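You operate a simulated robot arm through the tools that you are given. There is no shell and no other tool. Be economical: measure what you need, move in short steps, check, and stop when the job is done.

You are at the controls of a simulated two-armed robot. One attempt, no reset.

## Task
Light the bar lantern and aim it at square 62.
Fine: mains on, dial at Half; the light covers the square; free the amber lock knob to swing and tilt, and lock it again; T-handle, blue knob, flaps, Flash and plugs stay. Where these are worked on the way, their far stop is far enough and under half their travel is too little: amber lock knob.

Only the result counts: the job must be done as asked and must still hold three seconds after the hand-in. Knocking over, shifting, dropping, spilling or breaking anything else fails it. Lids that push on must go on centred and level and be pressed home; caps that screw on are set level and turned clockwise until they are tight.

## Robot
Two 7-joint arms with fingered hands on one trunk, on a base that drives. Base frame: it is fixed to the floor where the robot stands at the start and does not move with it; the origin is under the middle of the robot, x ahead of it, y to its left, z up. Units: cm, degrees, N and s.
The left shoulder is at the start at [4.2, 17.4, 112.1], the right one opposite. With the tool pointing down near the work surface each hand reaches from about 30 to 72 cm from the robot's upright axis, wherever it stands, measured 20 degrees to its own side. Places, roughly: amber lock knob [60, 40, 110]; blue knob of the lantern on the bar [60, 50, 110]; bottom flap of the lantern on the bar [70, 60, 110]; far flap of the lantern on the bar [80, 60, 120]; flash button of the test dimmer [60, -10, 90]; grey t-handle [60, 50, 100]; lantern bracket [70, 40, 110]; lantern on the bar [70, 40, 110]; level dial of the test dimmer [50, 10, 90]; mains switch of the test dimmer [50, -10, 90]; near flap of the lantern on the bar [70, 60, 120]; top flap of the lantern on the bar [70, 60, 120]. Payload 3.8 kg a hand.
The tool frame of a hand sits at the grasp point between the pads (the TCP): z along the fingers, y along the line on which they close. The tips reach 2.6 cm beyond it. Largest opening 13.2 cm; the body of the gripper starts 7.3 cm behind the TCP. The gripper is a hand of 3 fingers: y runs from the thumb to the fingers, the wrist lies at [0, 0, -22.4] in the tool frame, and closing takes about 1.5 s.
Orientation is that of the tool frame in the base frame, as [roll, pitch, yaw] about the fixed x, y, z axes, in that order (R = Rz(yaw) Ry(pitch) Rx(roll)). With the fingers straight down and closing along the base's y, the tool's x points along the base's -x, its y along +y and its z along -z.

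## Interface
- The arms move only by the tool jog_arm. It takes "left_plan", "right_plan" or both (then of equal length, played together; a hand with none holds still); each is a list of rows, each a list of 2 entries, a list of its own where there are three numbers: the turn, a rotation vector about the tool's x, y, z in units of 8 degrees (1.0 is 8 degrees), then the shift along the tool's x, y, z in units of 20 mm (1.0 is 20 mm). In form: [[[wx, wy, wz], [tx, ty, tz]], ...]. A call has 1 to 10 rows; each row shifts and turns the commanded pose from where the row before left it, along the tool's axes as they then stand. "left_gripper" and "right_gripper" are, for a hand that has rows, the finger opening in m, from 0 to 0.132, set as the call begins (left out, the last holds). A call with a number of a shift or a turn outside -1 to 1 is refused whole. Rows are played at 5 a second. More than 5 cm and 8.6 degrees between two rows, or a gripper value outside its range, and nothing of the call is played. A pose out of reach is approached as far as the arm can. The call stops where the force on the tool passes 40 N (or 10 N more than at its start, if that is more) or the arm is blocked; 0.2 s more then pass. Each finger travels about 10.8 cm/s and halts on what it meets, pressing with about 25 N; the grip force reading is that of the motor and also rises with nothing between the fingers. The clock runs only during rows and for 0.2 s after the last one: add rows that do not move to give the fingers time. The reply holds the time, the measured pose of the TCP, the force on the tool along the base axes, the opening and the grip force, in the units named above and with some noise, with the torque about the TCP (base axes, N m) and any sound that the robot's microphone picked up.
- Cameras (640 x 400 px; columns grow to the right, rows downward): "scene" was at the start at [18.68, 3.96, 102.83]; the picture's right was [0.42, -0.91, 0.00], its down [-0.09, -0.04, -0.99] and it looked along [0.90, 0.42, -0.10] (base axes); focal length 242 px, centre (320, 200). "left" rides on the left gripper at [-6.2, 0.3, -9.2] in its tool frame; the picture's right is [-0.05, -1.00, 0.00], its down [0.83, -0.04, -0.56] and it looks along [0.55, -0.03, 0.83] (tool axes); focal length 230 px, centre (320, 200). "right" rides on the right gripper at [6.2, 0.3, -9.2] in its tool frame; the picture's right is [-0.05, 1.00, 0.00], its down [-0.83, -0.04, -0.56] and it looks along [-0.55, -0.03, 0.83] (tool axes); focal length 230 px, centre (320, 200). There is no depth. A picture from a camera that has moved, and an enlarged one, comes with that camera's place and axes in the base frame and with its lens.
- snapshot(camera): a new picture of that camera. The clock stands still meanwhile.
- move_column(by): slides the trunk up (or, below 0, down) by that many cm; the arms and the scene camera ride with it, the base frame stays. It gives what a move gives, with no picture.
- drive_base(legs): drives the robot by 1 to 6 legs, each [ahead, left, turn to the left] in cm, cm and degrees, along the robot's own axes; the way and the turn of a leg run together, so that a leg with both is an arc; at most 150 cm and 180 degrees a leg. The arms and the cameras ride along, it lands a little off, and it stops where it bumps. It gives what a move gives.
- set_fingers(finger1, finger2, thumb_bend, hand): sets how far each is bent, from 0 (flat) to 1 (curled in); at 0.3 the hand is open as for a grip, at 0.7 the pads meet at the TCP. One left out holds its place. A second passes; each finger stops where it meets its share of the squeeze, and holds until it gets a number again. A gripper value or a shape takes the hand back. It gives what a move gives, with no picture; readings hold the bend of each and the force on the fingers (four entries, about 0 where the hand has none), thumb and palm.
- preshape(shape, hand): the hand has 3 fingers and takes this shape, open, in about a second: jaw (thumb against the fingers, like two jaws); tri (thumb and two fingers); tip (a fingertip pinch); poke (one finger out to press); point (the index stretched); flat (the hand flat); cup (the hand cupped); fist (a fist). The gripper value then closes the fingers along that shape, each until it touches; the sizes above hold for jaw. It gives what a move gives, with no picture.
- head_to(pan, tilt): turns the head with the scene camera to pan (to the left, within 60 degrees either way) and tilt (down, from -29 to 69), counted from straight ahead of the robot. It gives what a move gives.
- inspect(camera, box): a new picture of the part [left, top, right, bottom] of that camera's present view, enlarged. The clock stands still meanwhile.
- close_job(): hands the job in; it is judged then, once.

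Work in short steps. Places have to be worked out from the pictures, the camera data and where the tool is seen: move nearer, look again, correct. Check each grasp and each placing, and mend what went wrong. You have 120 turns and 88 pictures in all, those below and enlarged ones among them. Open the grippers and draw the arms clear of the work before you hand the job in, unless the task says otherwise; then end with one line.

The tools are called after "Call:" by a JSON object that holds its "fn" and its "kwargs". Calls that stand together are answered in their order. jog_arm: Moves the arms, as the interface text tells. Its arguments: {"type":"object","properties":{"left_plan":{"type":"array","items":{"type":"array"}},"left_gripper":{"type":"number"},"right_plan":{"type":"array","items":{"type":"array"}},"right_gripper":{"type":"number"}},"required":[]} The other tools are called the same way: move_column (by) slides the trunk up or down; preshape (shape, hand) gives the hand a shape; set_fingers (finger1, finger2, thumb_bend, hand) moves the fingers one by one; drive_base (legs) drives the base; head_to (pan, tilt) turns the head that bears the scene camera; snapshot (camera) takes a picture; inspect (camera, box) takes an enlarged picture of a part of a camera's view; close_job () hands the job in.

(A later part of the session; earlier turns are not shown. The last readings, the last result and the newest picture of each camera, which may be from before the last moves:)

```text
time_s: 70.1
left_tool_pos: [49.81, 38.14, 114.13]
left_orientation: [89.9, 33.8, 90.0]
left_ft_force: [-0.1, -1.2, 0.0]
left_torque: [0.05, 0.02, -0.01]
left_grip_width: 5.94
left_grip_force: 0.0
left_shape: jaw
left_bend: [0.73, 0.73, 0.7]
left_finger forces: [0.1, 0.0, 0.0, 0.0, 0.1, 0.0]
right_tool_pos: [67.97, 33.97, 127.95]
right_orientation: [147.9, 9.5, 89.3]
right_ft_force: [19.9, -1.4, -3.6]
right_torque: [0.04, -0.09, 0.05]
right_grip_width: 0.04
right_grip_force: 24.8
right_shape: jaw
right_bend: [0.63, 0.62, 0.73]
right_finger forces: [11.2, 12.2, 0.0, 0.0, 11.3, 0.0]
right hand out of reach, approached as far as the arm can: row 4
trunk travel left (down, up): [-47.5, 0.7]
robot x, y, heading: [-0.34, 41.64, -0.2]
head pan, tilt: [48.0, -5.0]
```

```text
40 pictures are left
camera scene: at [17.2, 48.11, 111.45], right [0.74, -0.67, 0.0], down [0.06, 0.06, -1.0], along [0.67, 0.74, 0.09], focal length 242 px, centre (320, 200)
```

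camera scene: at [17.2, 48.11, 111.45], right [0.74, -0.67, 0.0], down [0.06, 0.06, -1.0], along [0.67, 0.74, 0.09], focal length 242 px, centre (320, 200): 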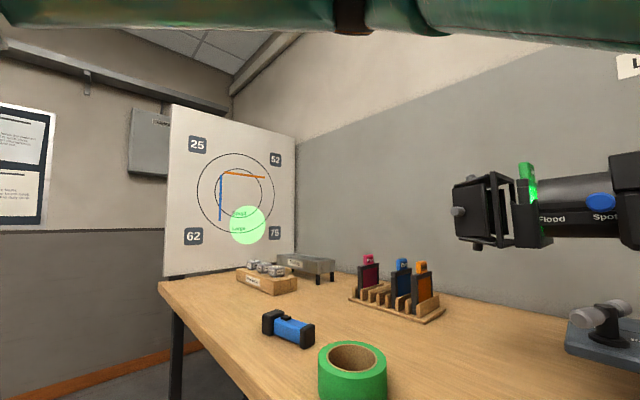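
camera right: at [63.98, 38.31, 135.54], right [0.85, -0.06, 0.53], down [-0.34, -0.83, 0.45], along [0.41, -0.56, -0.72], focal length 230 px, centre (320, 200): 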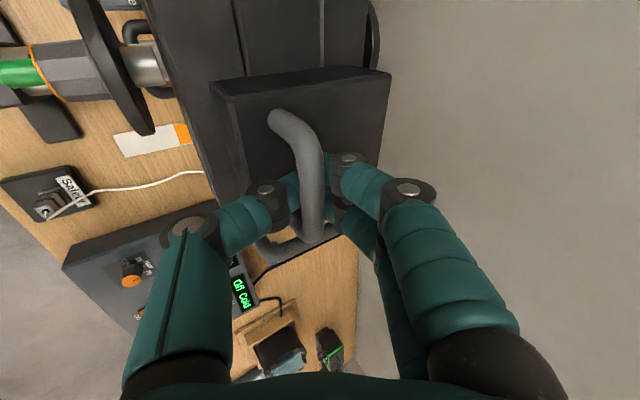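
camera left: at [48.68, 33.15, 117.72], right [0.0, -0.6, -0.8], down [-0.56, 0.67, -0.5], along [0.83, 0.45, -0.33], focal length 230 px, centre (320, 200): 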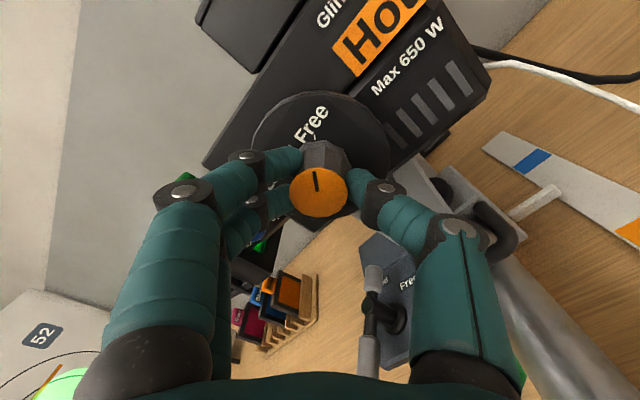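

Tilt works: the spot dropped from row 194 to 225 (about 8 px more needed). I lean the wrist back 8° about the bar to gain reach, then swing about 9° first.

Call:
{"fn": "jog_arm", "kwargs": {"right_plan": [[[-0.5, 0, 0], [0, 0, 0]], [[-0.5, 0, 0], [0, 0, 0]], [[-0.06, 0.228, -0.272], [0, 0.077, 0.064]], [[-0.06, 0.228, -0.272], [0, 0.077, 0.064]], [[-0.06, 0.228, -0.272], [0, 0.077, 0.064]], [[0, 0, 0], [0, 0, 0]]]}}

Call:
{"fn": "snapshot", "kwargs": {"camera": "scene"}}

```text
time_s: 71.5
left_tool_pos: [49.6, 38.19, 114.16]
left_orientation: [89.7, 33.8, 89.8]
left_ft_force: [-0.1, 0.4, 0.1]
left_torque: [0.05, -0.02, 0.06]
left_grip_width: 5.95
left_grip_force: 0.1
left_shape: jaw
left_bend: [0.73, 0.73, 0.7]
left_finger forces: [0.0, 0.0, 0.0, 0.0, 0.0, 0.1]
right_tool_pos: [68.4, 34.09, 128.08]
right_orientation: [140.2, 9.5, 98.0]
right_ft_force: [3.3, 0.4, -3.8]
right_torque: [0.05, 0.0, -0.1]
right_grip_width: 0.12
right_grip_force: 25.6
right_shape: jaw
right_bend: [0.63, 0.64, 0.73]
right_finger forces: [10.2, 0.0, 0.0, 0.0, 14.9, 0.1]
trunk travel left (down, up): [-47.5, 0.7]
robot x, y, heading: [0.16, 41.58, 0.0]
head pan, tilt: [48.0, -5.0]
```

```text
39 pictures are left
camera scene: at [16.95, 48.15, 111.49], right [0.74, -0.67, 0.0], down [0.06, 0.06, -1.0], along [0.67, 0.74, 0.09], focal length 242 px, centre (320, 200)
```

scene: 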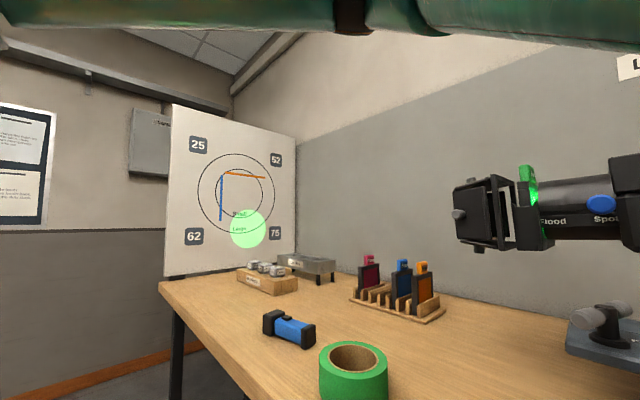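

The hand yawed but the lantern did not swing (the bar slid in the grip). I try pushing the handle straight along +x.

Call:
{"fn": "jog_arm", "kwargs": {"right_plan": [[[0, 0, 0], [-0.035, 0.19, 0.165]], [[0, 0, 0], [-0.035, 0.19, 0.165]], [[0, 0, 0], [-0.035, 0.19, 0.165]], [[0, 0, 0], [0, 0, 0]]]}}

Call:
{"fn": "snapshot", "kwargs": {"camera": "scene"}}

Call:
{"fn": "snapshot", "kwargs": {"camera": "right"}}

```text
time_s: 72.5
left_tool_pos: [49.51, 38.18, 114.19]
left_orientation: [89.7, 33.7, 90.0]
left_ft_force: [0.7, -0.4, -0.9]
left_torque: [-0.01, -0.01, -0.02]
left_grip_width: 5.96
left_grip_force: 0.0
left_shape: jaw
left_bend: [0.73, 0.73, 0.7]
left_finger forces: [0.0, 0.1, 0.0, 0.0, 0.1, 0.1]
right_tool_pos: [69.69, 34.09, 128.09]
right_orientation: [139.9, 9.5, 97.9]
right_ft_force: [-0.2, 0.4, 0.0]
right_torque: [0.0, 0.04, -0.01]
right_grip_width: 0.16
right_grip_force: 25.7
right_shape: jaw
right_bend: [0.64, 0.64, 0.74]
right_finger forces: [0.0, 0.1, 0.1, 0.1, 0.5, 0.0]
trunk travel left (down, up): [-47.5, 0.7]
robot x, y, heading: [-0.06, 41.77, -0.3]
head pan, tilt: [48.0, -5.0]
```

```text
38 pictures are left
camera scene: at [16.86, 48.13, 111.51], right [0.74, -0.67, 0.0], down [0.06, 0.06, -1.0], along [0.67, 0.74, 0.09], focal length 242 px, centre (320, 200)
```

scene: 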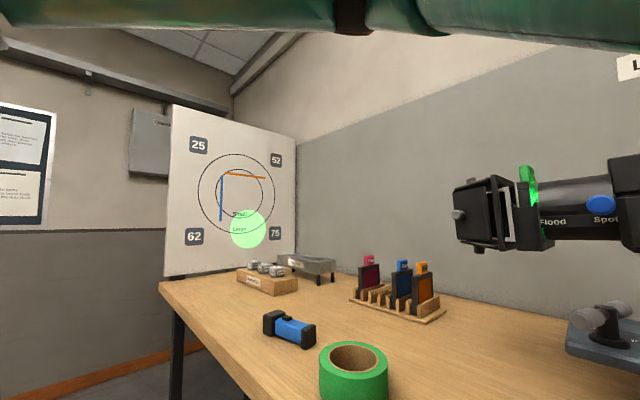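

```text
37 pictures are left
camera right: at [63.12, 40.37, 134.3], right [0.75, 0.16, 0.64], down [-0.28, -0.8, 0.53], along [0.6, -0.58, -0.55], focal length 230 px, centre (320, 200)
```

right: 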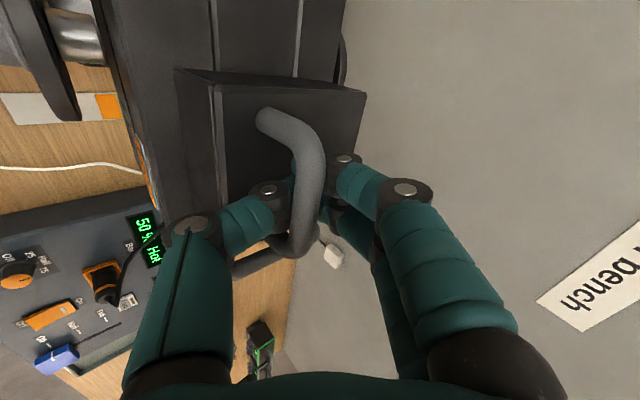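

The handle slipped from the grip, yet the spot stays put, so the joint's friction holds the lantern. I'll withdraw the right hand and push the rear handle's near leg along +x instead, where the lever is longer.

Call:
{"fn": "jog_arm", "kwargs": {"right_plan": [[[0, 0, 0], [0, 0, 0]], [[0, 0, 0], [0, 0, 0]], [[0, 0, 0], [0, 0, 0]], [[0, 0, 0], [0, 0, -0.8]], [[0, 0, 0], [0, 0, -0.8]], [[0, 0, 0], [0, 0, -0.8]], [[0, 0, 0], [0, 0, -0.8]], [[0, 0, 0], [0, 0, -0.8]]], "right_gripper": 0.06}}

Call:
{"fn": "jog_arm", "kwargs": {"right_plan": [[[0, 0, 0], [-0.824, -0.488, -0.228]], [[0, 0, 0], [-0.824, -0.488, -0.228]], [[0, 0, 0], [-0.824, -0.488, -0.228]], [[0, 0, 0], [-0.824, -0.488, -0.228]], [[0, 0, 0], [-0.824, -0.488, -0.228]], [[0, 0, 0], [0, 0, 0]], [[0, 0, 0], [0, 0, 0]]], "right_gripper": 0.0}}

Call:
{"fn": "snapshot", "kwargs": {"camera": "right"}}

Call:
{"fn": "head_to", "kwargs": {"pan": 0, "tilt": -12}}

Call:
{"fn": "snapshot", "kwargs": {"camera": "scene"}}

```text
time_s: 74.3
left_tool_pos: [49.5, 38.15, 114.3]
left_orientation: [89.7, 33.7, 90.0]
left_ft_force: [0.6, 0.0, -0.6]
left_torque: [0.05, -0.01, -0.02]
left_grip_width: 5.96
left_grip_force: 0.0
left_shape: jaw
left_bend: [0.73, 0.73, 0.7]
left_finger forces: [0.0, 0.1, 0.0, 0.0, 0.1, 0.1]
right_tool_pos: [64.52, 34.43, 134.18]
right_orientation: [140.1, 9.5, 98.0]
right_ft_force: [-0.5, 0.7, -0.9]
right_torque: [0.04, 0.03, 0.02]
right_grip_width: 5.95
right_grip_force: 0.1
right_shape: jaw
right_bend: [0.73, 0.73, 0.7]
right_finger forces: [0.0, 0.0, 0.1, 0.1, 0.1, 0.1]
trunk travel left (down, up): [-47.5, 0.7]
robot x, y, heading: [-0.03, 41.79, -0.6]
head pan, tilt: [48.0, -5.0]
```

```text
time_s: 75.9
left_tool_pos: [49.58, 38.05, 114.18]
left_orientation: [89.7, 33.7, 90.0]
left_ft_force: [0.2, -1.0, 0.5]
left_torque: [0.02, -0.04, -0.03]
left_grip_width: 5.97
left_grip_force: 0.0
left_shape: jaw
left_bend: [0.73, 0.73, 0.7]
left_finger forces: [0.0, 0.0, 0.1, 0.0, 0.1, 0.0]
right_tool_pos: [60.55, 25.3, 134.17]
right_orientation: [140.0, 9.5, 97.8]
right_ft_force: [-0.5, -0.4, -0.2]
right_torque: [-0.01, 0.0, 0.03]
right_grip_width: 0.0
right_grip_force: 25.5
right_shape: jaw
right_bend: [0.64, 0.64, 0.67]
right_finger forces: [0.0, 0.0, 0.0, 0.0, 0.0, 0.0]
trunk travel left (down, up): [-47.5, 0.7]
robot x, y, heading: [0.2, 41.57, -0.5]
head pan, tilt: [48.0, -5.0]
```

```text
36 pictures are left
camera right: at [53.92, 31.64, 140.27], right [0.75, 0.16, 0.64], down [-0.28, -0.8, 0.53], along [0.6, -0.58, -0.56], focal length 230 px, centre (320, 200)
```

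right: 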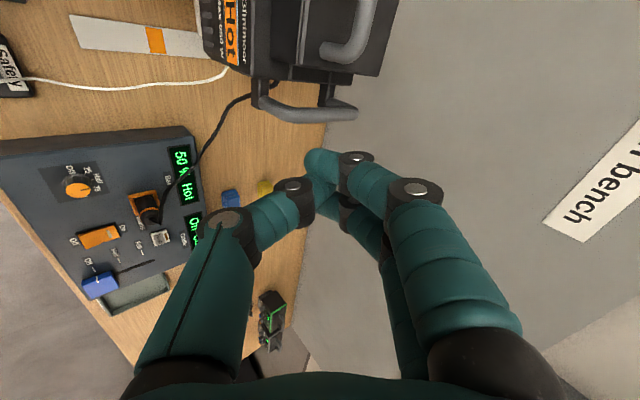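

```text
time_s: 77.1
left_tool_pos: [49.46, 38.16, 114.13]
left_orientation: [89.8, 33.7, 89.9]
left_ft_force: [0.5, 0.1, 1.1]
left_torque: [-0.02, 0.01, 0.0]
left_grip_width: 5.95
left_grip_force: 0.0
left_shape: jaw
left_bend: [0.73, 0.73, 0.7]
left_finger forces: [0.1, 0.0, 0.0, 0.0, 0.0, 0.0]
right_tool_pos: [60.59, 25.46, 134.11]
right_orientation: [140.0, 9.5, 97.9]
right_ft_force: [-0.2, 0.4, 0.5]
right_torque: [0.0, 0.02, -0.01]
right_grip_width: 0.05
right_grip_force: 25.0
right_shape: jaw
right_bend: [0.64, 0.64, 0.67]
right_finger forces: [0.0, 0.0, 0.1, 0.0, 0.1, 0.1]
trunk travel left (down, up): [-47.5, 0.7]
robot x, y, heading: [0.01, 41.89, -0.3]
head pan, tilt: [0.0, -12.0]
```

```text
35 pictures are left
camera scene: at [19.26, 41.64, 112.54], right [0.0, -1.0, 0.0], down [0.21, 0.0, -0.98], along [0.98, 0.0, 0.21], focal length 242 px, centre (320, 200)
```

scene: 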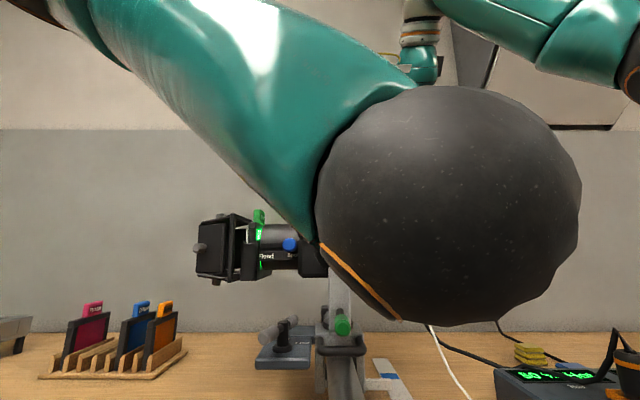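

The rear handle's near leg is around [65, 25.7, 120–124]. I lower the closed right hand just in front of it, then check.

Call:
{"fn": "jog_arm", "kwargs": {"right_plan": [[[0, 0, 0], [0.09, -0.74, 0.867]], [[0, 0, 0], [0.09, -0.74, 0.867]], [[0, 0, 0], [0.09, -0.74, 0.867]], [[0, 0, 0], [0.09, -0.74, 0.867]], [[0, 0, 0], [0.09, -0.74, 0.867]]]}}

Call:
{"fn": "snapshot", "kwargs": {"camera": "right"}}

```text
time_s: 78.3
left_tool_pos: [49.52, 38.11, 114.16]
left_orientation: [89.7, 33.7, 89.9]
left_ft_force: [0.8, -0.5, -0.1]
left_torque: [0.05, 0.02, -0.01]
left_grip_width: 5.95
left_grip_force: 0.0
left_shape: jaw
left_bend: [0.73, 0.73, 0.7]
left_finger forces: [0.0, 0.0, 0.1, 0.0, 0.0, 0.0]
right_tool_pos: [60.57, 24.39, 122.63]
right_orientation: [140.1, 9.5, 97.9]
right_ft_force: [0.0, -1.0, 0.4]
right_torque: [-0.04, 0.02, -0.04]
right_grip_width: 0.01
right_grip_force: 24.9
right_shape: jaw
right_bend: [0.64, 0.64, 0.67]
right_finger forces: [0.0, 0.0, 0.1, 0.0, 0.0, 0.0]
trunk travel left (down, up): [-47.5, 0.7]
robot x, y, heading: [0.11, 41.94, -0.4]
head pan, tilt: [0.0, -12.0]
```

```text
34 pictures are left
camera right: at [53.95, 30.7, 128.78], right [0.75, 0.16, 0.64], down [-0.28, -0.8, 0.53], along [0.6, -0.58, -0.56], focal length 230 px, centre (320, 200)
```

right: 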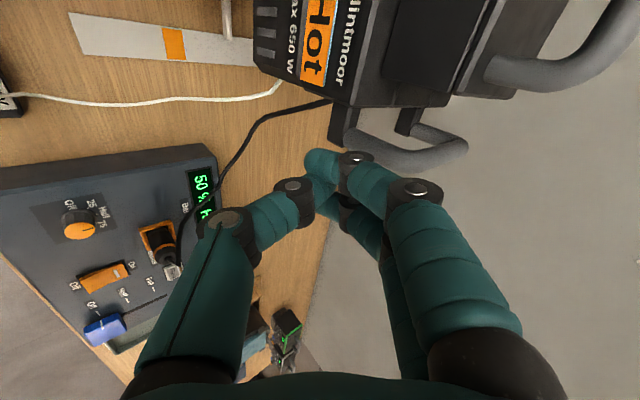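

The leg is right ahead of the fingers. I turn the head to the board and push 3 cm along +x.

Call:
{"fn": "head_to", "kwargs": {"pan": 48, "tilt": -5}}

Call:
{"fn": "jog_arm", "kwargs": {"right_plan": [[[0, 0, 0], [-0.035, 0.187, 0.163]], [[0, 0, 0], [-0.035, 0.187, 0.163]], [[0, 0, 0], [-0.035, 0.187, 0.163]], [[0, 0, 0], [-0.035, 0.187, 0.163]], [[0, 0, 0], [-0.035, 0.187, 0.163]], [[0, 0, 0], [-0.035, 0.187, 0.163]]]}}

Call:
{"fn": "snapshot", "kwargs": {"camera": "scene"}}

Call:
{"fn": "snapshot", "kwargs": {"camera": "right"}}

```text
time_s: 79.4
left_tool_pos: [49.45, 38.18, 114.2]
left_orientation: [89.8, 33.8, 90.0]
left_ft_force: [-1.0, 0.1, -0.3]
left_torque: [0.0, -0.01, 0.01]
left_grip_width: 5.95
left_grip_force: 0.0
left_shape: jaw
left_bend: [0.73, 0.73, 0.7]
left_finger forces: [0.0, 0.0, 0.1, 0.0, 0.0, 0.0]
right_tool_pos: [60.6, 24.47, 122.77]
right_orientation: [140.1, 9.5, 98.0]
right_ft_force: [-1.2, -0.2, -0.1]
right_torque: [-0.01, 0.0, 0.0]
right_grip_width: 0.0
right_grip_force: 24.7
right_shape: jaw
right_bend: [0.64, 0.64, 0.67]
right_finger forces: [0.0, 0.0, 0.0, 0.0, 0.1, 0.0]
trunk travel left (down, up): [-47.5, 0.7]
robot x, y, heading: [0.47, 41.5, -0.2]
head pan, tilt: [48.0, -5.0]
```

```text
time_s: 80.8
left_tool_pos: [49.36, 38.11, 114.17]
left_orientation: [89.5, 33.7, 89.8]
left_ft_force: [0.3, 0.2, -0.4]
left_torque: [0.01, 0.01, 0.02]
left_grip_width: 5.95
left_grip_force: 0.0
left_shape: jaw
left_bend: [0.73, 0.73, 0.7]
left_finger forces: [0.1, 0.1, 0.1, 0.0, 0.0, 0.0]
right_tool_pos: [63.57, 24.43, 122.83]
right_orientation: [140.0, 9.5, 98.0]
right_ft_force: [-2.9, 0.2, 0.8]
right_torque: [-0.02, -0.03, 0.06]
right_grip_width: 0.0
right_grip_force: 24.4
right_shape: jaw
right_bend: [0.64, 0.64, 0.67]
right_finger forces: [3.6, 0.1, 0.1, 0.0, 0.0, 0.0]
trunk travel left (down, up): [-47.5, 0.7]
robot x, y, heading: [0.27, 41.37, -0.3]
head pan, tilt: [48.0, -5.0]
```

```text
33 pictures are left
camera scene: at [16.78, 48.16, 111.52], right [0.74, -0.67, 0.0], down [0.06, 0.06, -1.0], along [0.67, 0.74, 0.09], focal length 242 px, centre (320, 200)
```

scene: 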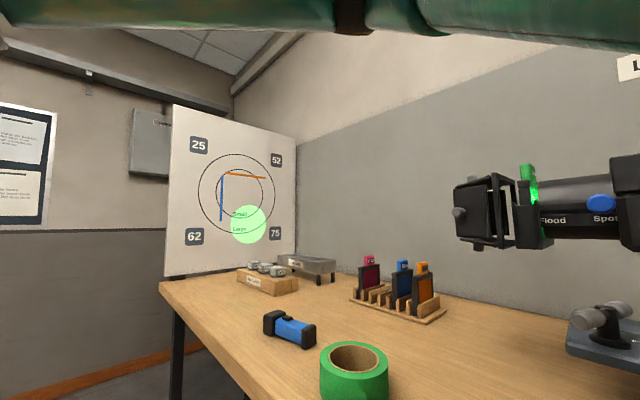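

```text
32 pictures are left
camera right: at [56.87, 30.76, 128.91], right [0.75, 0.16, 0.64], down [-0.28, -0.8, 0.53], along [0.6, -0.58, -0.56], focal length 230 px, centre (320, 200)
```

right: 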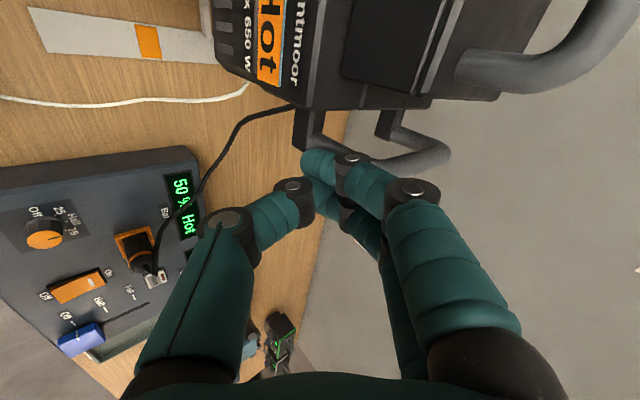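

Contact has just begun (3 N). I push on 2 cm and watch the spot.

Call:
{"fn": "jog_arm", "kwargs": {"right_plan": [[[0, 0, 0], [-0.035, 0.187, 0.163]], [[0, 0, 0], [-0.035, 0.187, 0.163]], [[0, 0, 0], [-0.035, 0.187, 0.163]], [[0, 0, 0], [-0.035, 0.187, 0.163]]]}}

Call:
{"fn": "snapshot", "kwargs": {"camera": "scene"}}

```text
time_s: 81.8
left_tool_pos: [49.41, 38.0, 114.28]
left_orientation: [89.5, 33.7, 89.8]
left_ft_force: [-0.6, 0.7, 0.4]
left_torque: [-0.01, 0.0, 0.01]
left_grip_width: 5.96
left_grip_force: 0.0
left_shape: jaw
left_bend: [0.73, 0.73, 0.7]
left_finger forces: [0.0, 0.1, 0.0, 0.1, 0.0, 0.0]
right_tool_pos: [65.52, 24.21, 123.0]
right_orientation: [140.0, 9.5, 97.8]
right_ft_force: [-8.9, -4.5, 3.4]
right_torque: [-0.07, -0.02, 0.02]
right_grip_width: 0.0
right_grip_force: 24.9
right_shape: jaw
right_bend: [0.65, 0.64, 0.67]
right_finger forces: [5.0, 0.1, 0.1, 0.0, 0.0, 0.0]
trunk travel left (down, up): [-47.5, 0.7]
robot x, y, heading: [-0.22, 41.85, -0.3]
head pan, tilt: [48.0, -5.0]
```

```text
31 pictures are left
camera scene: at [16.73, 48.08, 111.53], right [0.74, -0.67, 0.0], down [0.06, 0.06, -1.0], along [0.67, 0.74, 0.09], focal length 242 px, centre (320, 200)
```

scene: 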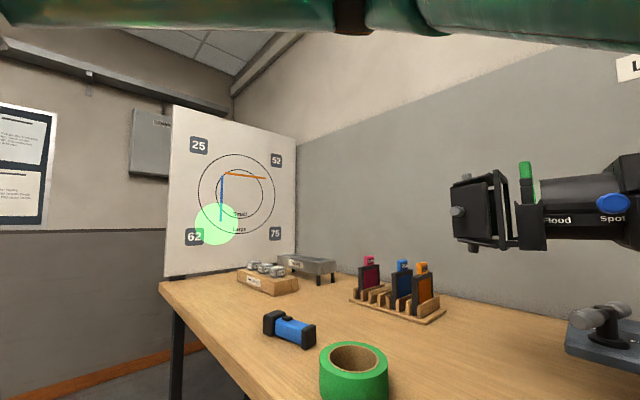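

It swings: the spot moved from column 248 to 216; the square is at 194. Another 1.2 cm.

Call:
{"fn": "jog_arm", "kwargs": {"right_plan": [[[0, 0, 0], [-0.035, 0.187, 0.163]], [[0, 0, 0], [-0.035, 0.187, 0.163]], [[0, 0, 0], [-0.017, 0.09, 0.08]]]}}

Call:
{"fn": "inspect", "kwargs": {"camera": "scene", "box": [150, 110, 310, 270]}}

```text
time_s: 82.6
left_tool_pos: [49.4, 37.97, 114.22]
left_orientation: [89.6, 33.7, 89.8]
left_ft_force: [0.6, 0.3, 0.0]
left_torque: [-0.01, -0.05, -0.03]
left_grip_width: 5.93
left_grip_force: 0.1
left_shape: jaw
left_bend: [0.73, 0.73, 0.7]
left_finger forces: [0.1, 0.0, 0.0, 0.0, 0.0, 0.0]
right_tool_pos: [66.79, 24.38, 122.98]
right_orientation: [140.1, 9.5, 97.9]
right_ft_force: [-8.5, -8.2, 0.6]
right_torque: [-0.12, 0.1, -0.13]
right_grip_width: 0.01
right_grip_force: 25.1
right_shape: jaw
right_bend: [0.65, 0.64, 0.67]
right_finger forces: [0.0, 0.0, 0.0, 0.1, 0.0, 0.1]
trunk travel left (down, up): [-47.5, 0.7]
robot x, y, heading: [0.12, 41.57, -0.5]
head pan, tilt: [48.0, -5.0]
```

```text
2.50 times, centred on (230, 190) of scene
camera zoom: at [16.75, 48.02, 111.52], right [0.74, -0.67, 0.0], down [0.06, 0.07, -1.0], along [0.67, 0.74, 0.09], focal length 606 px, centre (545, 225)
```

zoom: 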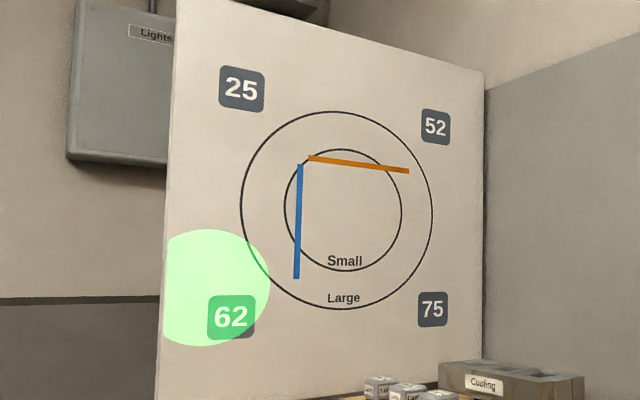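

Slightly overshot: the spot needs to go about 1.3° back and 2.4° down. I withdraw the right hand, rise and come back over the top handle for the tilt; the swing I'll trim by the knob, which sits on the yoke arm.

Call:
{"fn": "jog_arm", "kwargs": {"right_plan": [[[0, 0, 0], [0.1, -0.56, -0.49]], [[0, 0, 0], [0.1, -0.56, -0.49]], [[0, 0, 0], [-0.2, 0.757, -0.91]], [[0, 0, 0], [-0.2, 0.757, -0.91]], [[0, 0, 0], [-0.2, 0.757, -0.91]], [[0, 0, 0], [-0.2, 0.757, -0.91]], [[0, 0, 0], [-0.2, 0.757, -0.91]]]}}

Call:
{"fn": "jog_arm", "kwargs": {"right_plan": [[[0, 0, 0], [0.97, 0.18, 0.24]], [[0, 0, 0], [0.97, 0.18, 0.24]], [[0, 0, 0], [0.97, 0.18, 0.24]], [[0, 0, 0], [0.97, 0.18, 0.24]], [[0, 0, 0], [0.97, 0.18, 0.24]]], "right_gripper": 0.06}}

Call:
{"fn": "snapshot", "kwargs": {"camera": "right"}}

Call:
{"fn": "inspect", "kwargs": {"camera": "scene", "box": [150, 110, 310, 270]}}

```text
time_s: 84.2
left_tool_pos: [49.45, 38.14, 114.23]
left_orientation: [89.7, 33.7, 89.8]
left_ft_force: [-0.2, -1.0, 0.6]
left_torque: [-0.02, -0.05, 0.0]
left_grip_width: 5.93
left_grip_force: 0.1
left_shape: jaw
left_bend: [0.73, 0.73, 0.7]
left_finger forces: [0.0, 0.1, 0.0, 0.0, 0.1, 0.1]
right_tool_pos: [63.65, 24.35, 134.91]
right_orientation: [140.0, 9.5, 97.9]
right_ft_force: [0.7, -0.2, -0.3]
right_torque: [0.03, -0.03, 0.01]
right_grip_width: 0.01
right_grip_force: 25.0
right_shape: jaw
right_bend: [0.65, 0.64, 0.67]
right_finger forces: [0.0, 0.1, 0.1, 0.0, 0.1, 0.0]
trunk travel left (down, up): [-47.5, 0.7]
robot x, y, heading: [-0.06, 41.63, -0.3]
head pan, tilt: [48.0, -5.0]
```

```text
time_s: 85.4
left_tool_pos: [49.48, 38.04, 114.2]
left_orientation: [89.7, 33.8, 89.9]
left_ft_force: [-0.4, -0.2, 0.2]
left_torque: [0.0, 0.03, -0.01]
left_grip_width: 5.95
left_grip_force: 0.1
left_shape: jaw
left_bend: [0.73, 0.73, 0.7]
left_finger forces: [0.0, 0.0, 0.0, 0.0, 0.1, 0.1]
right_tool_pos: [65.19, 34.1, 132.46]
right_orientation: [140.0, 9.5, 97.9]
right_ft_force: [-0.1, 0.1, 0.4]
right_torque: [0.0, 0.0, 0.01]
right_grip_width: 5.99
right_grip_force: 0.1
right_shape: jaw
right_bend: [0.73, 0.73, 0.7]
right_finger forces: [0.0, 0.1, 0.0, 0.0, 0.1, 0.0]
trunk travel left (down, up): [-47.5, 0.7]
robot x, y, heading: [0.18, 41.81, -0.5]
head pan, tilt: [48.0, -5.0]
```

```text
29 pictures are left
camera right: at [58.69, 40.45, 138.58], right [0.75, 0.16, 0.64], down [-0.28, -0.8, 0.53], along [0.6, -0.58, -0.56], focal length 230 px, centre (320, 200)
```

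right: 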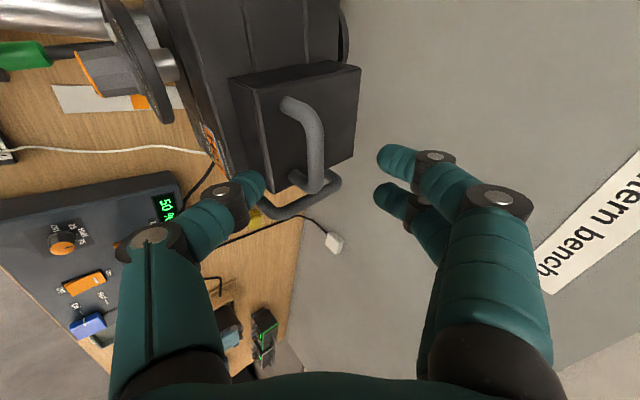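

```text
2.50 times, centred on (230, 190) of scene
camera zoom: at [16.87, 48.18, 111.5], right [0.74, -0.67, 0.0], down [0.06, 0.06, -1.0], along [0.67, 0.74, 0.09], focal length 606 px, centre (545, 225)
```

zoom: 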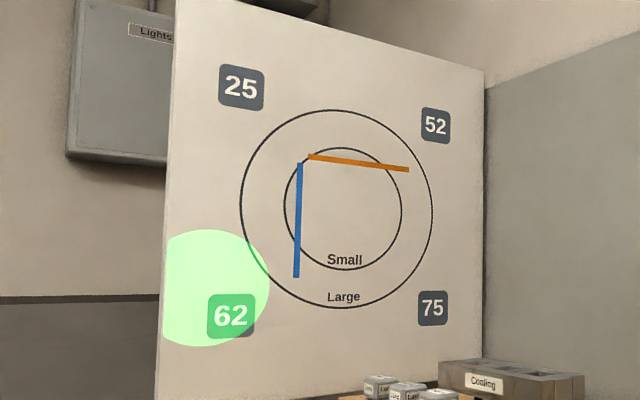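

The handle lies ahead as before; I advance 5.4 cm and close on it.

Call:
{"fn": "jog_arm", "kwargs": {"right_plan": [[[0, 0, 0], [0, 0, 0.7]], [[0, 0, 0], [0, 0, 0.7]], [[0, 0, 0], [0, 0, 0.7]], [[0, 0, 0], [0, 0, 0.6]]], "right_gripper": 0.06}}

Call:
{"fn": "jog_arm", "kwargs": {"right_plan": [[[0, 0, 0], [0, 0, 0]], [[0, 0, 0], [0, 0, 0]], [[0, 0, 0], [0, 0, 0]], [[0, 0, 0], [0, 0, 0]], [[0, 0, 0], [0, 0, 0]], [[0, 0, 0], [0, 0, 0]]], "right_gripper": 0.0}}

Call:
{"fn": "snapshot", "kwargs": {"camera": "right"}}

```text
time_s: 86.4
left_tool_pos: [49.18, 38.15, 114.68]
left_orientation: [89.4, 33.7, 89.7]
left_ft_force: [-0.7, -0.2, -0.3]
left_torque: [0.02, 0.02, -0.02]
left_grip_width: 5.92
left_grip_force: 0.0
left_shape: jaw
left_bend: [0.73, 0.73, 0.7]
left_finger forces: [0.1, 0.0, 0.1, 0.1, 0.0, 0.0]
right_tool_pos: [68.33, 33.9, 128.94]
right_orientation: [139.5, 9.5, 97.8]
right_ft_force: [-12.9, -4.0, 12.3]
right_torque: [-0.3, 0.76, -0.03]
right_grip_width: 6.1
right_grip_force: 0.1
right_shape: jaw
right_bend: [0.73, 0.73, 0.7]
right_finger forces: [0.0, 0.1, 0.0, 0.1, 17.9, 0.0]
trunk travel left (down, up): [-47.5, 0.7]
robot x, y, heading: [-0.11, 41.86, -0.2]
head pan, tilt: [48.0, -5.0]
```

```text
time_s: 87.8
left_tool_pos: [49.09, 38.04, 114.45]
left_orientation: [89.3, 33.6, 89.7]
left_ft_force: [-0.1, 0.1, -0.4]
left_torque: [-0.01, 0.0, 0.01]
left_grip_width: 5.95
left_grip_force: 0.1
left_shape: jaw
left_bend: [0.73, 0.73, 0.7]
left_finger forces: [0.0, 0.0, 0.1, 0.0, 0.1, 0.1]
right_tool_pos: [68.37, 33.77, 128.8]
right_orientation: [139.7, 9.6, 97.8]
right_ft_force: [-13.7, -9.4, 23.5]
right_torque: [-0.72, 1.42, 0.04]
right_grip_width: 2.8
right_grip_force: 25.0
right_shape: jaw
right_bend: [0.68, 0.68, 0.7]
right_finger forces: [11.3, 12.2, 0.0, 0.1, 45.8, 0.0]
trunk travel left (down, up): [-47.5, 0.7]
robot x, y, heading: [-0.01, 41.5, 0.2]
head pan, tilt: [48.0, -5.0]
```

```text
27 pictures are left
camera right: at [61.68, 40.08, 134.88], right [0.75, 0.16, 0.65], down [-0.29, -0.8, 0.53], along [0.6, -0.58, -0.55], focal length 230 px, centre (320, 200)
```

right: 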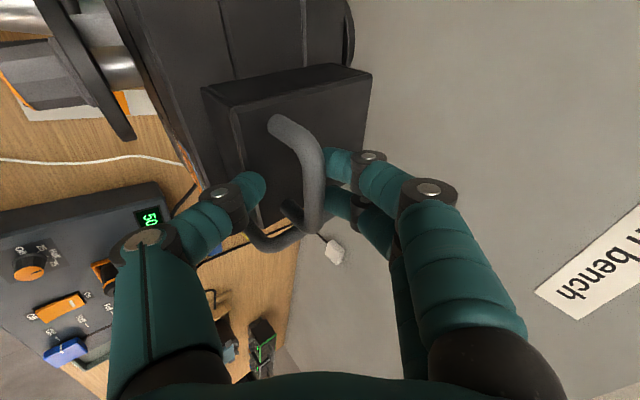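

The thumb tip hit the box edge. I open, back off 1 cm and close again.

Call:
{"fn": "jog_arm", "kwargs": {"right_plan": [[[0, 0, 0], [0, 0, 0]], [[0, 0, 0], [0, 0, 0]], [[0, 0, 0], [0, 0, -0.55]], [[0, 0, 0], [0, 0, 0]]], "right_gripper": 0.05}}

Call:
{"fn": "jog_arm", "kwargs": {"right_plan": [[[0, 0, 0], [0, 0, 0]], [[0, 0, 0], [0, 0, 0]], [[0, 0, 0], [0, 0, 0]], [[0, 0, 0], [0, 0, 0]], [[0, 0, 0], [0, 0, 0]], [[0, 0, 0], [0, 0, 0]]], "right_gripper": 0.0}}

Call:
{"fn": "snapshot", "kwargs": {"camera": "right"}}

Call:
{"fn": "inspect", "kwargs": {"camera": "scene", "box": [150, 110, 310, 270]}}

```text
time_s: 88.8
left_tool_pos: [49.41, 38.11, 114.21]
left_orientation: [89.7, 33.8, 90.0]
left_ft_force: [-1.0, 0.3, 0.2]
left_torque: [0.02, 0.03, -0.01]
left_grip_width: 5.94
left_grip_force: 0.0
left_shape: jaw
left_bend: [0.73, 0.73, 0.7]
left_finger forces: [0.0, 0.0, 0.1, 0.0, 0.0, 0.0]
right_tool_pos: [68.04, 34.0, 128.84]
right_orientation: [140.3, 9.3, 98.0]
right_ft_force: [-3.4, -3.0, 3.0]
right_torque: [-0.13, 0.21, 0.04]
right_grip_width: 5.18
right_grip_force: 0.0
right_shape: jaw
right_bend: [0.73, 0.73, 0.7]
right_finger forces: [0.1, 0.1, 0.0, 0.1, 6.4, 0.0]
trunk travel left (down, up): [-47.5, 0.7]
robot x, y, heading: [0.09, 41.88, -0.4]
head pan, tilt: [48.0, -5.0]
```

```text
time_s: 90.2
left_tool_pos: [49.48, 38.14, 114.13]
left_orientation: [89.7, 33.7, 90.0]
left_ft_force: [0.8, -0.4, 0.5]
left_torque: [-0.01, 0.02, 0.03]
left_grip_width: 5.94
left_grip_force: 0.1
left_shape: jaw
left_bend: [0.73, 0.73, 0.7]
left_finger forces: [0.1, 0.0, 0.1, 0.0, 0.0, 0.0]
right_tool_pos: [68.03, 33.93, 129.13]
right_orientation: [140.1, 9.4, 98.0]
right_ft_force: [-1.3, 3.1, -4.0]
right_torque: [-0.01, 0.58, 0.01]
right_grip_width: 2.68
right_grip_force: 25.2
right_shape: jaw
right_bend: [0.7, 0.7, 0.7]
right_finger forces: [10.4, 8.9, 0.1, 0.1, 21.5, 0.1]
trunk travel left (down, up): [-47.5, 0.7]
robot x, y, heading: [0.09, 41.67, -0.3]
head pan, tilt: [48.0, -5.0]
```

```text
26 pictures are left
camera right: at [61.48, 40.35, 135.22], right [0.75, 0.16, 0.64], down [-0.28, -0.8, 0.53], along [0.6, -0.58, -0.56], focal length 230 px, centre (320, 200)
```

right: 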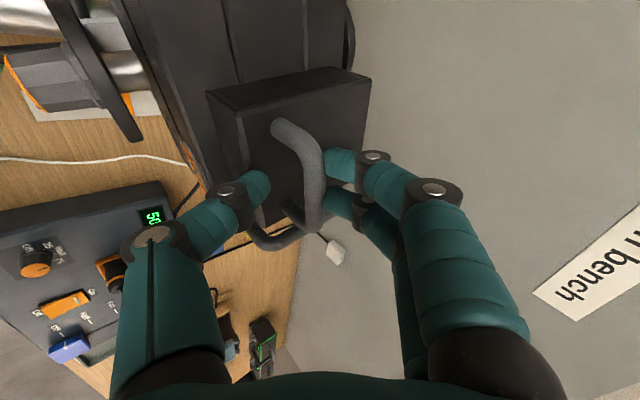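

```text
2.50 times, centred on (230, 190) of scene
camera zoom: at [16.88, 48.19, 111.49], right [0.74, -0.67, 0.0], down [0.06, 0.06, -1.0], along [0.67, 0.74, 0.09], focal length 606 px, centre (545, 225)
```

zoom: 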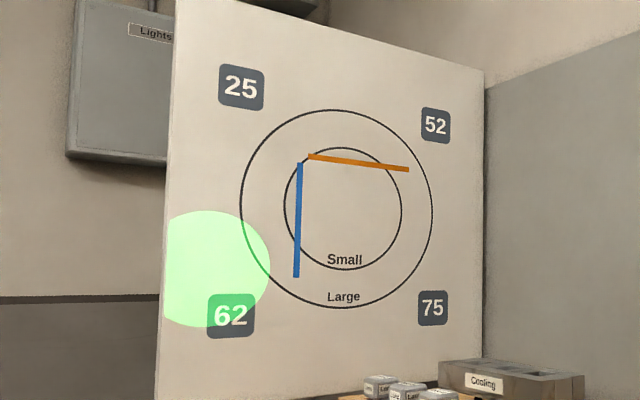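

The spot rose a bit while gripping. The handle is pinched between the fingers and thumb anyway, so I tilt by about 3.5° now and look.

Call:
{"fn": "jog_arm", "kwargs": {"right_plan": [[[-0.02, -0.18, -0.15], [0.22, 0.06, -0.1]], [[-0.02, -0.18, -0.15], [0.22, 0.06, -0.1]], [[0, 0, 0], [0, 0, 0]]]}}

Call:
{"fn": "inspect", "kwargs": {"camera": "scene", "box": [150, 110, 310, 270]}}

```text
time_s: 91.0
left_tool_pos: [49.61, 38.12, 114.18]
left_orientation: [89.6, 33.7, 89.9]
left_ft_force: [0.3, 0.2, 0.4]
left_torque: [0.02, 0.01, 0.01]
left_grip_width: 5.94
left_grip_force: 0.1
left_shape: jaw
left_bend: [0.73, 0.73, 0.7]
left_finger forces: [0.0, 0.1, 0.0, 0.0, 0.0, 0.1]
right_tool_pos: [68.05, 34.92, 129.54]
right_orientation: [139.4, 13.2, 97.9]
right_ft_force: [9.9, -0.6, 3.8]
right_torque: [-0.06, -0.2, -0.01]
right_grip_width: 1.54
right_grip_force: 24.5
right_shape: jaw
right_bend: [0.7, 0.71, 0.74]
right_finger forces: [8.6, 8.7, 0.0, 0.0, 7.8, 0.0]
trunk travel left (down, up): [-47.5, 0.7]
robot x, y, heading: [-0.25, 41.63, -0.2]
head pan, tilt: [48.0, -5.0]
```

```text
2.50 times, centred on (230, 190) of scene
camera zoom: at [16.99, 48.12, 111.5], right [0.74, -0.67, 0.0], down [0.06, 0.06, -1.0], along [0.67, 0.74, 0.09], focal length 606 px, centre (545, 225)
```

zoom: 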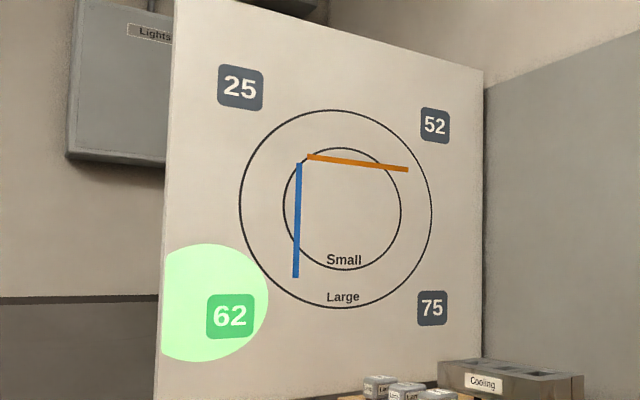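

The square is nearly covered; a little more tilt (about 1°).

Call:
{"fn": "jog_arm", "kwargs": {"right_plan": [[[-0.01, -0.13, -0.1], [0.18, 0.05, -0.08]], [[0, 0, 0], [0, 0, 0]]]}}

Call:
{"fn": "inspect", "kwargs": {"camera": "scene", "box": [150, 110, 310, 270]}}

Call:
{"fn": "snapshot", "kwargs": {"camera": "left"}}

```text
time_s: 91.6
left_tool_pos: [49.5, 38.08, 114.24]
left_orientation: [89.7, 33.7, 89.9]
left_ft_force: [-1.2, 0.4, 0.2]
left_torque: [0.01, 0.04, -0.03]
left_grip_width: 5.97
left_grip_force: 0.1
left_shape: jaw
left_bend: [0.73, 0.73, 0.7]
left_finger forces: [0.1, 0.1, 0.0, 0.0, 0.0, 0.1]
right_tool_pos: [68.06, 35.46, 129.65]
right_orientation: [139.4, 14.5, 98.0]
right_ft_force: [9.7, -1.8, 6.9]
right_torque: [-0.08, -0.2, -0.06]
right_grip_width: 1.53
right_grip_force: 24.9
right_shape: jaw
right_bend: [0.7, 0.71, 0.74]
right_finger forces: [9.4, 9.7, 0.0, 0.0, 8.2, 0.0]
trunk travel left (down, up): [-47.5, 0.7]
robot x, y, heading: [-0.01, 41.81, -0.2]
head pan, tilt: [48.0, -5.0]
```

```text
2.50 times, centred on (230, 190) of scene
camera zoom: at [16.95, 48.12, 111.5], right [0.74, -0.67, 0.0], down [0.06, 0.06, -1.0], along [0.67, 0.74, 0.09], focal length 606 px, centre (545, 225)
```

zoom: 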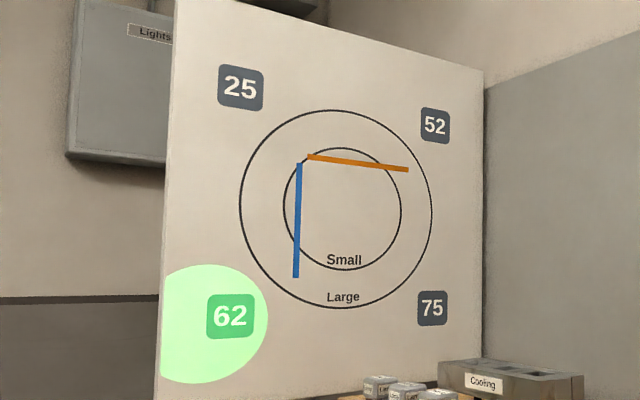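

```text
22 pictures are left
camera left: at [40.51, 33.13, 117.86], right [0.0, -0.6, -0.8], down [-0.55, 0.67, -0.5], along [0.83, 0.45, -0.33], focal length 230 px, centre (320, 200)
```

left: 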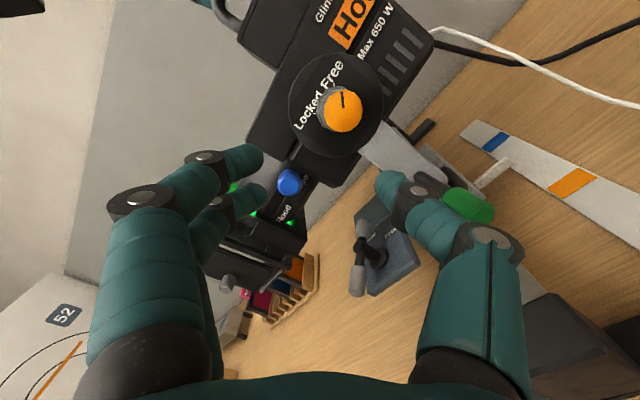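

The spot covers 62; a slight swing back will centre it. The knob now lies at about [58.2, 35.4, 114.3] with its axis turned 12.5°; I line the left hand up with it, the right still holding the handle.

Call:
{"fn": "jog_arm", "kwargs": {"left_plan": [[[0, 0, 0], [-0.56, -0.375, 0.43]], [[0, 0, 0], [-0.56, -0.375, 0.43]], [[0, 0, 0], [-0.56, -0.375, 0.43]], [[-0.43, 0.65, 0], [0, 0, 0]], [[-0.43, 0.65, 0], [0, 0, 0]], [[0, 0, 0], [0, 0, 0.8]], [[0, 0, 0], [0, 0, 0.5]]], "left_gripper": 0.06}}

Call:
{"fn": "snapshot", "kwargs": {"camera": "left"}}

```text
time_s: 93.2
left_tool_pos: [54.73, 34.62, 114.1]
left_orientation: [89.8, 33.9, 102.4]
left_ft_force: [-0.8, -0.1, 0.1]
left_torque: [0.0, 0.01, 0.04]
left_grip_width: 5.94
left_grip_force: 0.1
left_shape: jaw
left_bend: [0.73, 0.73, 0.7]
left_finger forces: [0.0, 0.0, 0.1, 0.0, 0.0, 0.0]
right_tool_pos: [67.84, 35.31, 129.58]
right_orientation: [139.5, 14.5, 97.9]
right_ft_force: [9.7, -0.9, 8.4]
right_torque: [-0.08, -0.22, -0.06]
right_grip_width: 1.49
right_grip_force: 25.3
right_shape: jaw
right_bend: [0.7, 0.71, 0.74]
right_finger forces: [9.6, 10.7, 0.0, 0.1, 8.1, 0.0]
trunk travel left (down, up): [-47.5, 0.7]
robot x, y, heading: [-0.01, 41.65, -0.5]
head pan, tilt: [48.0, -5.0]
```

```text
21 pictures are left
camera left: at [46.87, 27.75, 117.78], right [0.13, -0.58, -0.8], down [-0.69, 0.53, -0.5], along [0.72, 0.61, -0.33], focal length 230 px, centre (320, 200)
```

left: 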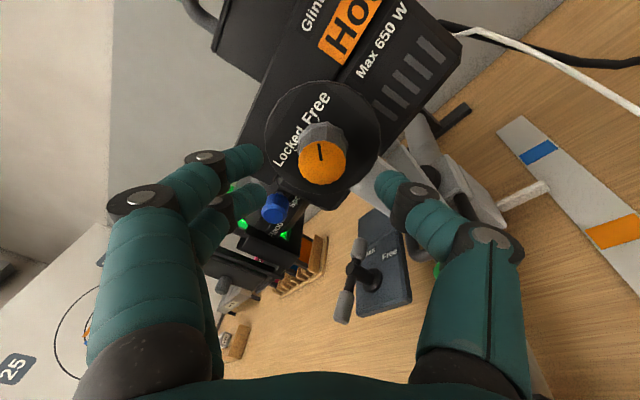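

Aligned. I advance 3.3 cm onto the knob and close.

Call:
{"fn": "jog_arm", "kwargs": {"left_plan": [[[0, 0, 0], [0, -0.05, 0.55]], [[0, 0, 0], [0, -0.03, 0.55]], [[0, 0, 0], [0, 0, 0.55]]]}}

Call:
{"fn": "jog_arm", "kwargs": {"left_plan": [[[0, 0, 0], [0, 0, 0]], [[0, 0, 0], [0, 0, 0]], [[0, 0, 0], [0, 0, 0]], [[0, 0, 0], [0, 0, 0]], [[0, 0, 0], [0, 0, 0]], [[0, 0, 0], [0, 0, 0]]], "left_gripper": 0.005}}

Call:
{"fn": "snapshot", "kwargs": {"camera": "left"}}

Call:
{"fn": "inspect", "kwargs": {"camera": "scene", "box": [150, 110, 310, 270]}}

```text
time_s: 94.0
left_tool_pos: [58.01, 35.3, 114.19]
left_orientation: [89.8, 33.7, 102.3]
left_ft_force: [1.5, -0.3, 1.0]
left_torque: [-0.02, -0.01, -0.01]
left_grip_width: 5.95
left_grip_force: 0.1
left_shape: jaw
left_bend: [0.73, 0.73, 0.7]
left_finger forces: [0.1, 0.1, 0.1, 0.0, 0.0, 0.1]
right_tool_pos: [68.08, 35.3, 129.64]
right_orientation: [139.5, 14.5, 97.9]
right_ft_force: [9.7, -1.0, 8.3]
right_torque: [-0.1, -0.21, -0.03]
right_grip_width: 1.52
right_grip_force: 25.2
right_shape: jaw
right_bend: [0.7, 0.71, 0.74]
right_finger forces: [9.7, 10.8, 0.0, 0.1, 8.0, 0.1]
trunk travel left (down, up): [-47.5, 0.7]
robot x, y, heading: [0.02, 41.82, -0.6]
head pan, tilt: [48.0, -5.0]
```

```text
time_s: 95.4
left_tool_pos: [57.92, 35.27, 113.94]
left_orientation: [89.8, 33.7, 102.3]
left_ft_force: [2.3, -2.0, -2.9]
left_torque: [-0.01, 0.07, -0.03]
left_grip_width: 2.04
left_grip_force: 24.5
left_shape: jaw
left_bend: [0.73, 0.72, 0.7]
left_finger forces: [10.3, 11.0, 0.0, 0.0, 24.4, 0.1]
right_tool_pos: [67.92, 35.27, 129.64]
right_orientation: [139.5, 14.5, 97.9]
right_ft_force: [6.8, 0.5, 10.7]
right_torque: [-0.09, -0.2, -0.03]
right_grip_width: 1.52
right_grip_force: 25.5
right_shape: jaw
right_bend: [0.7, 0.71, 0.74]
right_finger forces: [9.7, 11.3, 0.0, 0.0, 9.3, 0.0]
trunk travel left (down, up): [-47.5, 0.7]
robot x, y, heading: [0.4, 41.83, -0.3]
head pan, tilt: [48.0, -5.0]
```

```text
20 pictures are left
camera left: at [50.21, 28.35, 117.69], right [0.13, -0.58, -0.8], down [-0.69, 0.53, -0.5], along [0.72, 0.61, -0.33], focal length 230 px, centre (320, 200)
```

left: 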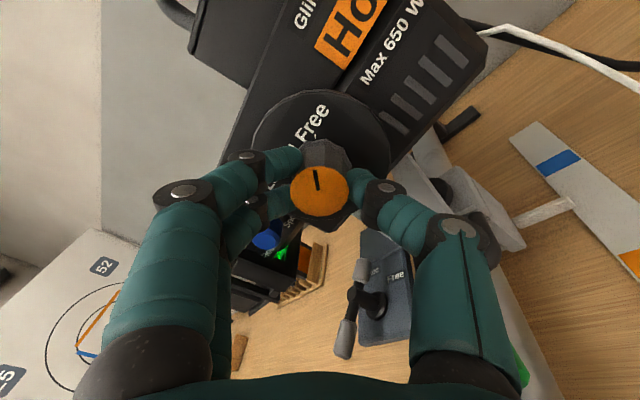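

```text
2.50 times, centred on (230, 190) of scene
camera zoom: at [16.94, 48.13, 111.49], right [0.74, -0.67, 0.0], down [0.06, 0.06, -1.0], along [0.67, 0.74, 0.09], focal length 606 px, centre (545, 225)
```

zoom: 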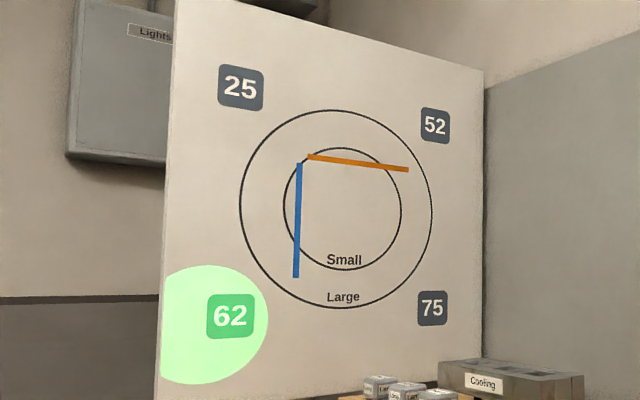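

Gripped. I nudge the knob about 4 mm in +y to swing the lantern slightly back.

Call:
{"fn": "jog_arm", "kwargs": {"left_plan": [[[0, 0, 0], [0.085, 0.055, 0]], [[0, 0, 0], [0.085, 0.055, 0]], [[0, 0, 0], [0, 0, 0]]]}}

Call:
{"fn": "inspect", "kwargs": {"camera": "scene", "box": [150, 110, 310, 270]}}

```text
time_s: 96.2
left_tool_pos: [57.97, 35.58, 114.02]
left_orientation: [89.7, 33.7, 102.3]
left_ft_force: [9.9, -7.3, -2.6]
left_torque: [-0.02, 0.08, -0.27]
left_grip_width: 2.05
left_grip_force: 25.2
left_shape: jaw
left_bend: [0.73, 0.72, 0.7]
left_finger forces: [10.7, 9.5, 0.0, 0.0, 26.8, 0.0]
right_tool_pos: [67.9, 35.24, 129.58]
right_orientation: [139.6, 14.5, 97.9]
right_ft_force: [2.0, 0.5, 10.6]
right_torque: [-0.05, -0.13, -0.06]
right_grip_width: 1.57
right_grip_force: 25.4
right_shape: jaw
right_bend: [0.7, 0.71, 0.75]
right_finger forces: [9.7, 10.2, 0.0, 0.1, 12.4, 0.0]
trunk travel left (down, up): [-47.5, 0.7]
robot x, y, heading: [0.06, 41.97, -0.6]
head pan, tilt: [48.0, -5.0]
```

```text
2.50 times, centred on (230, 190) of scene
camera zoom: at [16.95, 48.05, 111.5], right [0.74, -0.67, 0.0], down [0.06, 0.07, -1.0], along [0.67, 0.74, 0.09], focal length 606 px, centre (545, 225)
```

zoom: 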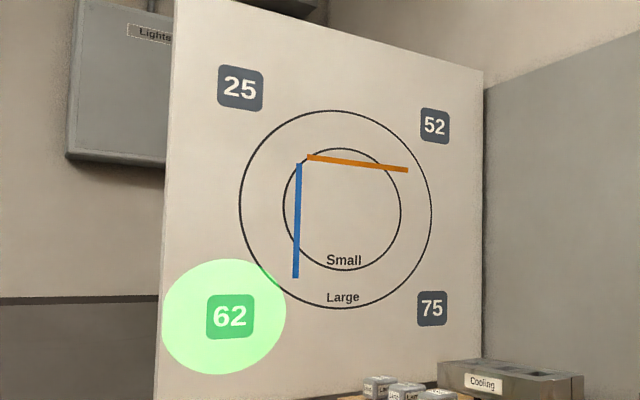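

The spot is now centred on 62. I lock: turn the knob counter-clockwise.

Call:
{"fn": "jog_arm", "kwargs": {"left_plan": [[[0, 0, -1], [0, 0, 0]], [[0, 0, -1], [0, 0, 0]], [[0, 0, -1], [0, 0, 0]], [[0, 0, -1], [0, 0, 0]], [[0, 0, -1], [0, 0, 0]], [[0, 0, -1], [0, 0, 0]], [[0, 0, -1], [0, 0, 0]], [[0, 0, -1], [0, 0, 0]], [[0, 0, -1], [0, 0, 0]]]}}

Call:
{"fn": "snapshot", "kwargs": {"camera": "left"}}

Call:
{"fn": "inspect", "kwargs": {"camera": "scene", "box": [150, 110, 310, 270]}}

```text
time_s: 98.2
left_tool_pos: [57.85, 35.57, 114.02]
left_orientation: [-89.3, 74.1, -76.9]
left_ft_force: [6.6, -2.4, -2.1]
left_torque: [0.0, 0.0, -0.19]
left_grip_width: 2.02
left_grip_force: 24.9
left_shape: jaw
left_bend: [0.72, 0.72, 0.7]
left_finger forces: [10.0, 12.6, 0.1, 0.1, 25.6, 0.0]
right_tool_pos: [67.92, 35.27, 129.51]
right_orientation: [139.6, 14.5, 97.8]
right_ft_force: [3.2, -2.2, 9.4]
right_torque: [-0.03, -0.12, -0.05]
right_grip_width: 1.6
right_grip_force: 24.3
right_shape: jaw
right_bend: [0.7, 0.72, 0.75]
right_finger forces: [9.7, 9.4, 0.0, 0.1, 11.9, 0.1]
trunk travel left (down, up): [-47.5, 0.7]
robot x, y, heading: [0.24, 41.64, -0.1]
head pan, tilt: [48.0, -5.0]
```

```text
17 pictures are left
camera left: at [48.58, 35.47, 119.88], right [0.21, -0.92, 0.32], down [-0.48, -0.38, -0.79], along [0.85, 0.01, -0.52], focal length 230 px, centre (320, 200)
```

left: 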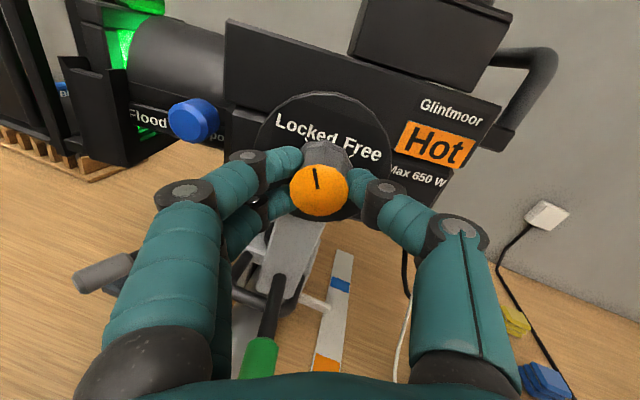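

```text
2.50 times, centred on (230, 190) of scene
camera zoom: at [16.93, 48.09, 111.5], right [0.74, -0.67, 0.0], down [0.06, 0.07, -1.0], along [0.67, 0.74, 0.09], focal length 606 px, centre (545, 225)
```

zoom: 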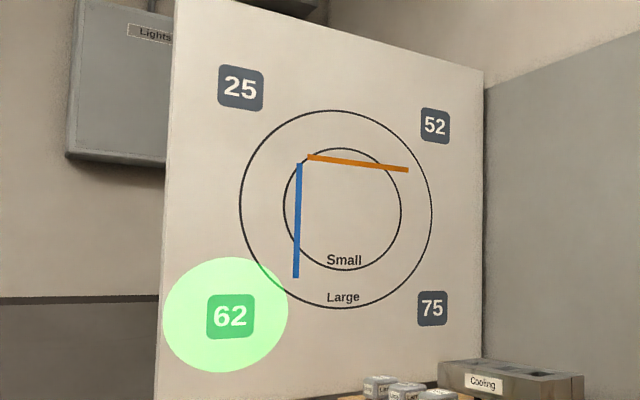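

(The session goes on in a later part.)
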